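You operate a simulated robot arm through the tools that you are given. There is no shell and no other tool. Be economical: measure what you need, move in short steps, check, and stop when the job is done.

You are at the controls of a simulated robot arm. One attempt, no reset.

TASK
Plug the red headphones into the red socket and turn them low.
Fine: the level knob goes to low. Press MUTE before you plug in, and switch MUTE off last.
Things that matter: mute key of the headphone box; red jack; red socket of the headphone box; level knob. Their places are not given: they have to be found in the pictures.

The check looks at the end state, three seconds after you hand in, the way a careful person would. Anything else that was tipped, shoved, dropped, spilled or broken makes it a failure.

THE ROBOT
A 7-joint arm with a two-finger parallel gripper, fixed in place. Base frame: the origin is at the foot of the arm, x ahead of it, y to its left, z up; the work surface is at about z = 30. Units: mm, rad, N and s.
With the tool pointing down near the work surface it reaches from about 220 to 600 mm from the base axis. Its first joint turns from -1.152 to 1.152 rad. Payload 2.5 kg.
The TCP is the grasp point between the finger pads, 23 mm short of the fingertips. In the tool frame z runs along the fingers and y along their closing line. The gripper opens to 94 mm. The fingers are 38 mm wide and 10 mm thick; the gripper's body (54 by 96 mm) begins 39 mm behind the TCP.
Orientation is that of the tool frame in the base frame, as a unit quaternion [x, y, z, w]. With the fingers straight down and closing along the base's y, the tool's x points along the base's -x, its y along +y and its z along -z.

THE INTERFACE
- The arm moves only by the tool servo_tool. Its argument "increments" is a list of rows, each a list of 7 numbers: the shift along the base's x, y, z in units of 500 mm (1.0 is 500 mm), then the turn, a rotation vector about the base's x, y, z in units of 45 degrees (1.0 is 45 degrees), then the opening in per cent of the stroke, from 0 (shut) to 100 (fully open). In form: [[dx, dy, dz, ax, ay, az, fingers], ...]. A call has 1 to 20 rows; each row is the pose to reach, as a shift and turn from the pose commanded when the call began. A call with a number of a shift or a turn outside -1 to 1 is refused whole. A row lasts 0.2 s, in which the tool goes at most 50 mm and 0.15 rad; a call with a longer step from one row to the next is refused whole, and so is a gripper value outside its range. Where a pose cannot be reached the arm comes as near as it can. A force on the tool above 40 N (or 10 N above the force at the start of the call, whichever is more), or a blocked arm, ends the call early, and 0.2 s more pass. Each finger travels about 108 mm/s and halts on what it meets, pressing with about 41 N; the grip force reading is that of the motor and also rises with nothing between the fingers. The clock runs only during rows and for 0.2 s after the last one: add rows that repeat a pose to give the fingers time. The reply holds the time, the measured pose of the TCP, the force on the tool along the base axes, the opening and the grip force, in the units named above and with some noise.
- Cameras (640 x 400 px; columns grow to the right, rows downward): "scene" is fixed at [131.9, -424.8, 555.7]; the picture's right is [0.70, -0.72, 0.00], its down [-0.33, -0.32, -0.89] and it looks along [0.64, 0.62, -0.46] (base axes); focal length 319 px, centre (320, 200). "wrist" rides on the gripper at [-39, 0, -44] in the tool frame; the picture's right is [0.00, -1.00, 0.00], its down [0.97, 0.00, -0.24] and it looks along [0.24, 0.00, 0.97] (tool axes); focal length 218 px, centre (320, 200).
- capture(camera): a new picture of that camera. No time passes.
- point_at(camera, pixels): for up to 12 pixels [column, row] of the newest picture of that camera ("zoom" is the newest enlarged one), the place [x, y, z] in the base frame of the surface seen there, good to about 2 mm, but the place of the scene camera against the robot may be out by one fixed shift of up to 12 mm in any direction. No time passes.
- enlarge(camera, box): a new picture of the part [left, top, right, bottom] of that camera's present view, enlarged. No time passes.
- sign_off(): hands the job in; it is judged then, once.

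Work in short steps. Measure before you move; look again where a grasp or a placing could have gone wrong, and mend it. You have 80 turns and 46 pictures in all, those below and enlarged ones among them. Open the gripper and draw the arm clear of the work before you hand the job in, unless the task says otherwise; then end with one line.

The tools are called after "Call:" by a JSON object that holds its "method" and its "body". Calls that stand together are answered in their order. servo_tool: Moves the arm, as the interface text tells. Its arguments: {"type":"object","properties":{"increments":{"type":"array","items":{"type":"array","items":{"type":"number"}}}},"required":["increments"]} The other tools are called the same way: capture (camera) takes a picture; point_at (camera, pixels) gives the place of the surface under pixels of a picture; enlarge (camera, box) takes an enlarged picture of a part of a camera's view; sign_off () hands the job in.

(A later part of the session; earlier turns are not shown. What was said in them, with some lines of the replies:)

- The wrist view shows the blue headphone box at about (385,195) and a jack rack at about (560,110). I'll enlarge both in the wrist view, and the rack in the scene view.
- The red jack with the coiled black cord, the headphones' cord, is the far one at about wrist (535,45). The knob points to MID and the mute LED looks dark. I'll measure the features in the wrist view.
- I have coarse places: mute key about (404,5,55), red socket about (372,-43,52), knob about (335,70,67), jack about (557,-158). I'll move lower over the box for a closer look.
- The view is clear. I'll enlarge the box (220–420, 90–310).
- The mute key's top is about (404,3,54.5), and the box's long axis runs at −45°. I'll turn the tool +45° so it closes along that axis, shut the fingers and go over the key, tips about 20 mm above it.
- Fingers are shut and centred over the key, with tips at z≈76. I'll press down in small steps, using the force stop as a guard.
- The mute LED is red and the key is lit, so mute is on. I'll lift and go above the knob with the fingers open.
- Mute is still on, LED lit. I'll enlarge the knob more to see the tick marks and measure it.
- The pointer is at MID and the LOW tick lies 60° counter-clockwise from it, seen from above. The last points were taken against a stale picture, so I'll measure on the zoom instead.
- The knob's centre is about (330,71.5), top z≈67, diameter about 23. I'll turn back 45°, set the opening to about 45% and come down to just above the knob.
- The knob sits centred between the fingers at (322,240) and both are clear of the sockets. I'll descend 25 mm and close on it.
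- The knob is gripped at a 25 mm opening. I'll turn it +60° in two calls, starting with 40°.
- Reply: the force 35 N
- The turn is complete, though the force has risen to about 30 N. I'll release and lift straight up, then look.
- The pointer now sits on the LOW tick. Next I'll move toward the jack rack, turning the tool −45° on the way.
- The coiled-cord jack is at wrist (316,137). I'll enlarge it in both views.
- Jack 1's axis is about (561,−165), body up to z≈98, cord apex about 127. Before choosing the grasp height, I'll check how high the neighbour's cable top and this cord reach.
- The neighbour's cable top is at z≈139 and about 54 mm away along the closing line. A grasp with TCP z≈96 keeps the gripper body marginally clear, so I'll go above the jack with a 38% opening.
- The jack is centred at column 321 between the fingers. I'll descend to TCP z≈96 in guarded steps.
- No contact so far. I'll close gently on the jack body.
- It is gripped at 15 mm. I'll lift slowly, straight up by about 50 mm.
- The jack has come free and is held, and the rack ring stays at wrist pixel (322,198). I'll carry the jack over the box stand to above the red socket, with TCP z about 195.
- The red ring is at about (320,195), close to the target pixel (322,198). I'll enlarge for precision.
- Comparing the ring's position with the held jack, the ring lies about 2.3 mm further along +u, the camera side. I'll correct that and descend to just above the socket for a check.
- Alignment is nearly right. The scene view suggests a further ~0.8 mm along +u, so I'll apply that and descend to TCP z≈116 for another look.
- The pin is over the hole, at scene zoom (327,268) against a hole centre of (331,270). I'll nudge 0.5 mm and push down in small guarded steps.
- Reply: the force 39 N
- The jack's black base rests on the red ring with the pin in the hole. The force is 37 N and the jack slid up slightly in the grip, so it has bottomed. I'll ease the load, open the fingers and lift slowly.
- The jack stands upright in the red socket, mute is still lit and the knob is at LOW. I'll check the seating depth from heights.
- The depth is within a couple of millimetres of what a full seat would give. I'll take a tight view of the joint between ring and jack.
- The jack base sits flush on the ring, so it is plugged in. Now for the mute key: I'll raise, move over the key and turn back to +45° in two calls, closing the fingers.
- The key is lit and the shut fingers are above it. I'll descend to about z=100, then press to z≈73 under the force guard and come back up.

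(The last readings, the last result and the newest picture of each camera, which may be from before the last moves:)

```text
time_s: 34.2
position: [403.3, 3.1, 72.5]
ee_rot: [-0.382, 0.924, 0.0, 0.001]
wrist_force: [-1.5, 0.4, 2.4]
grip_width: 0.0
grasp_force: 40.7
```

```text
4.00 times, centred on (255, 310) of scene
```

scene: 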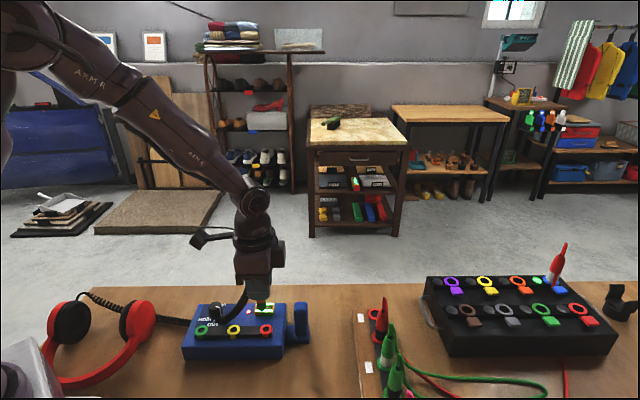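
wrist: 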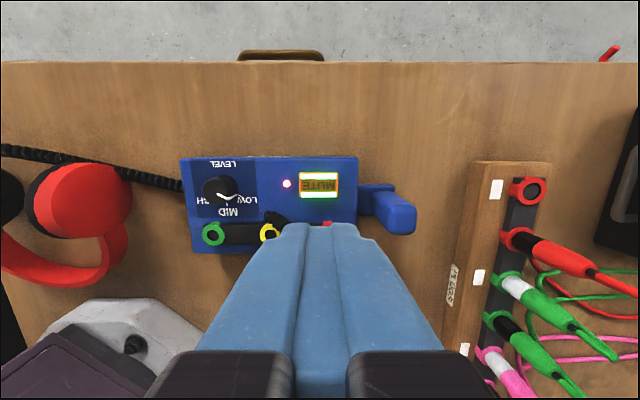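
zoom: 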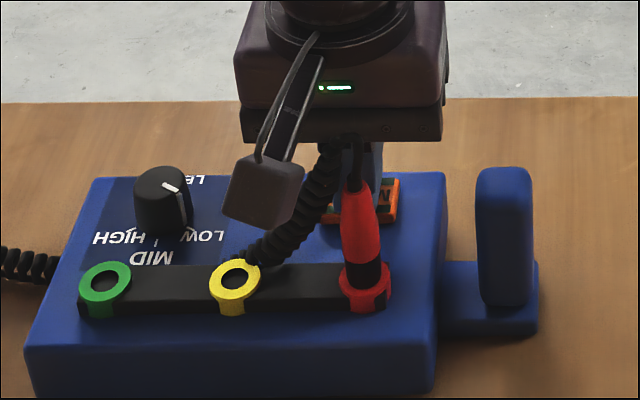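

The key's light is off. I'll lift straight up, open the gripper and draw clear.

Call:
{"method": "servo_tool", "body": {"increments": [[0, 0, 0.05, 0, 0, 0, 0], [0, 0, 0.14, 0, 0, 0, 0], [0, 0, 0.23, 0, 0, 0, 0], [0, 0, 0.32, 0, 0, 0, 0], [0.0, 0.05, 0.4, 0, 0, 0, 30], [0.0, 0.1, 0.45, 0, 0, 0, 60], [0.0, 0.15, 0.48, 0, 0, 0, 100], [0.0, 0.15, 0.48, 0, 0, 0, 100]]}}

Call:
{"method": "capture", "body": {"camera": "scene"}}

Call:
{"method": "enlarge", "body": {"camera": "scene", "box": [180, 260, 330, 360]}}

Call:
{"method": "capture", "body": {"camera": "wrist"}}

```text
time_s: 36.0
position: [403.1, 78.2, 313.6]
ee_rot: [-0.382, 0.924, 0.0, 0.0]
wrist_force: [-0.3, -1.0, -0.4]
grip_width: 93.9
grasp_force: 0.1
```

```text
6 pictures are left
```

scene: 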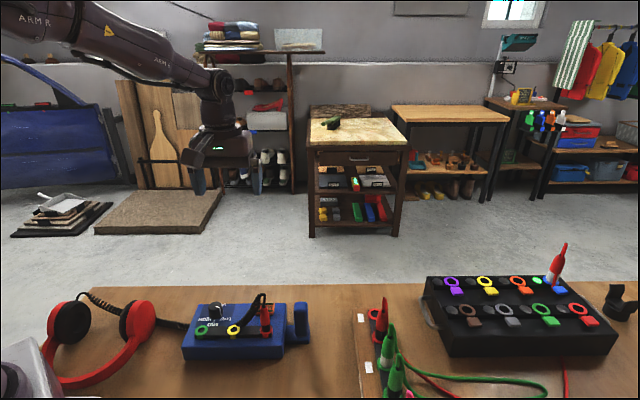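

```text
4.00 times, centred on (255, 310) of scene
```

zoom: 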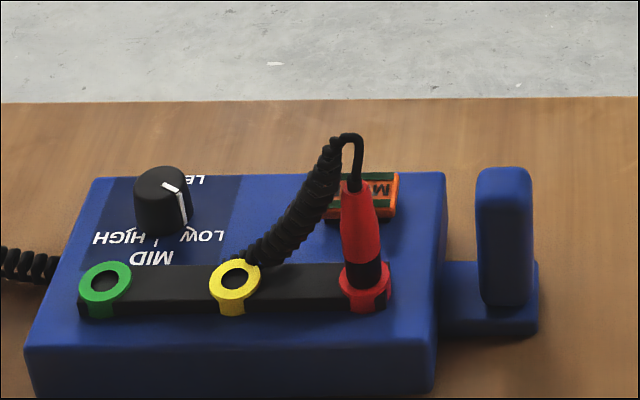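

```text
4 pictures are left
```

wrist: 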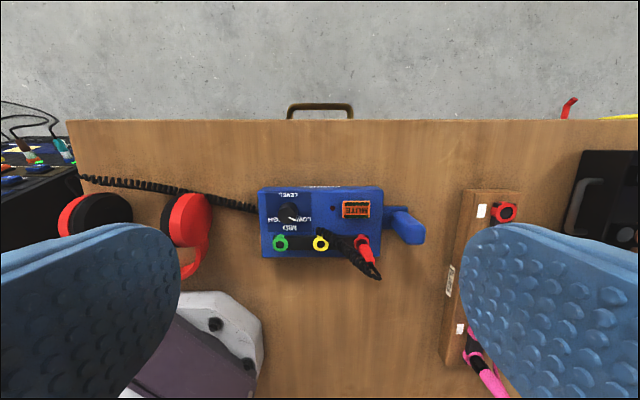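

The red jack stands in the red socket, the knob is at LOW, the MUTE light and LED are dark, nothing else has moved and the arm is clear. I'm handing in.

Call:
{"method": "sign_off", "body": {}}

```text
The job is handed in.
```

The red headphones are plugged into the red socket and the level knob is on LOW; I pressed MUTE before plugging in and switched it off last.
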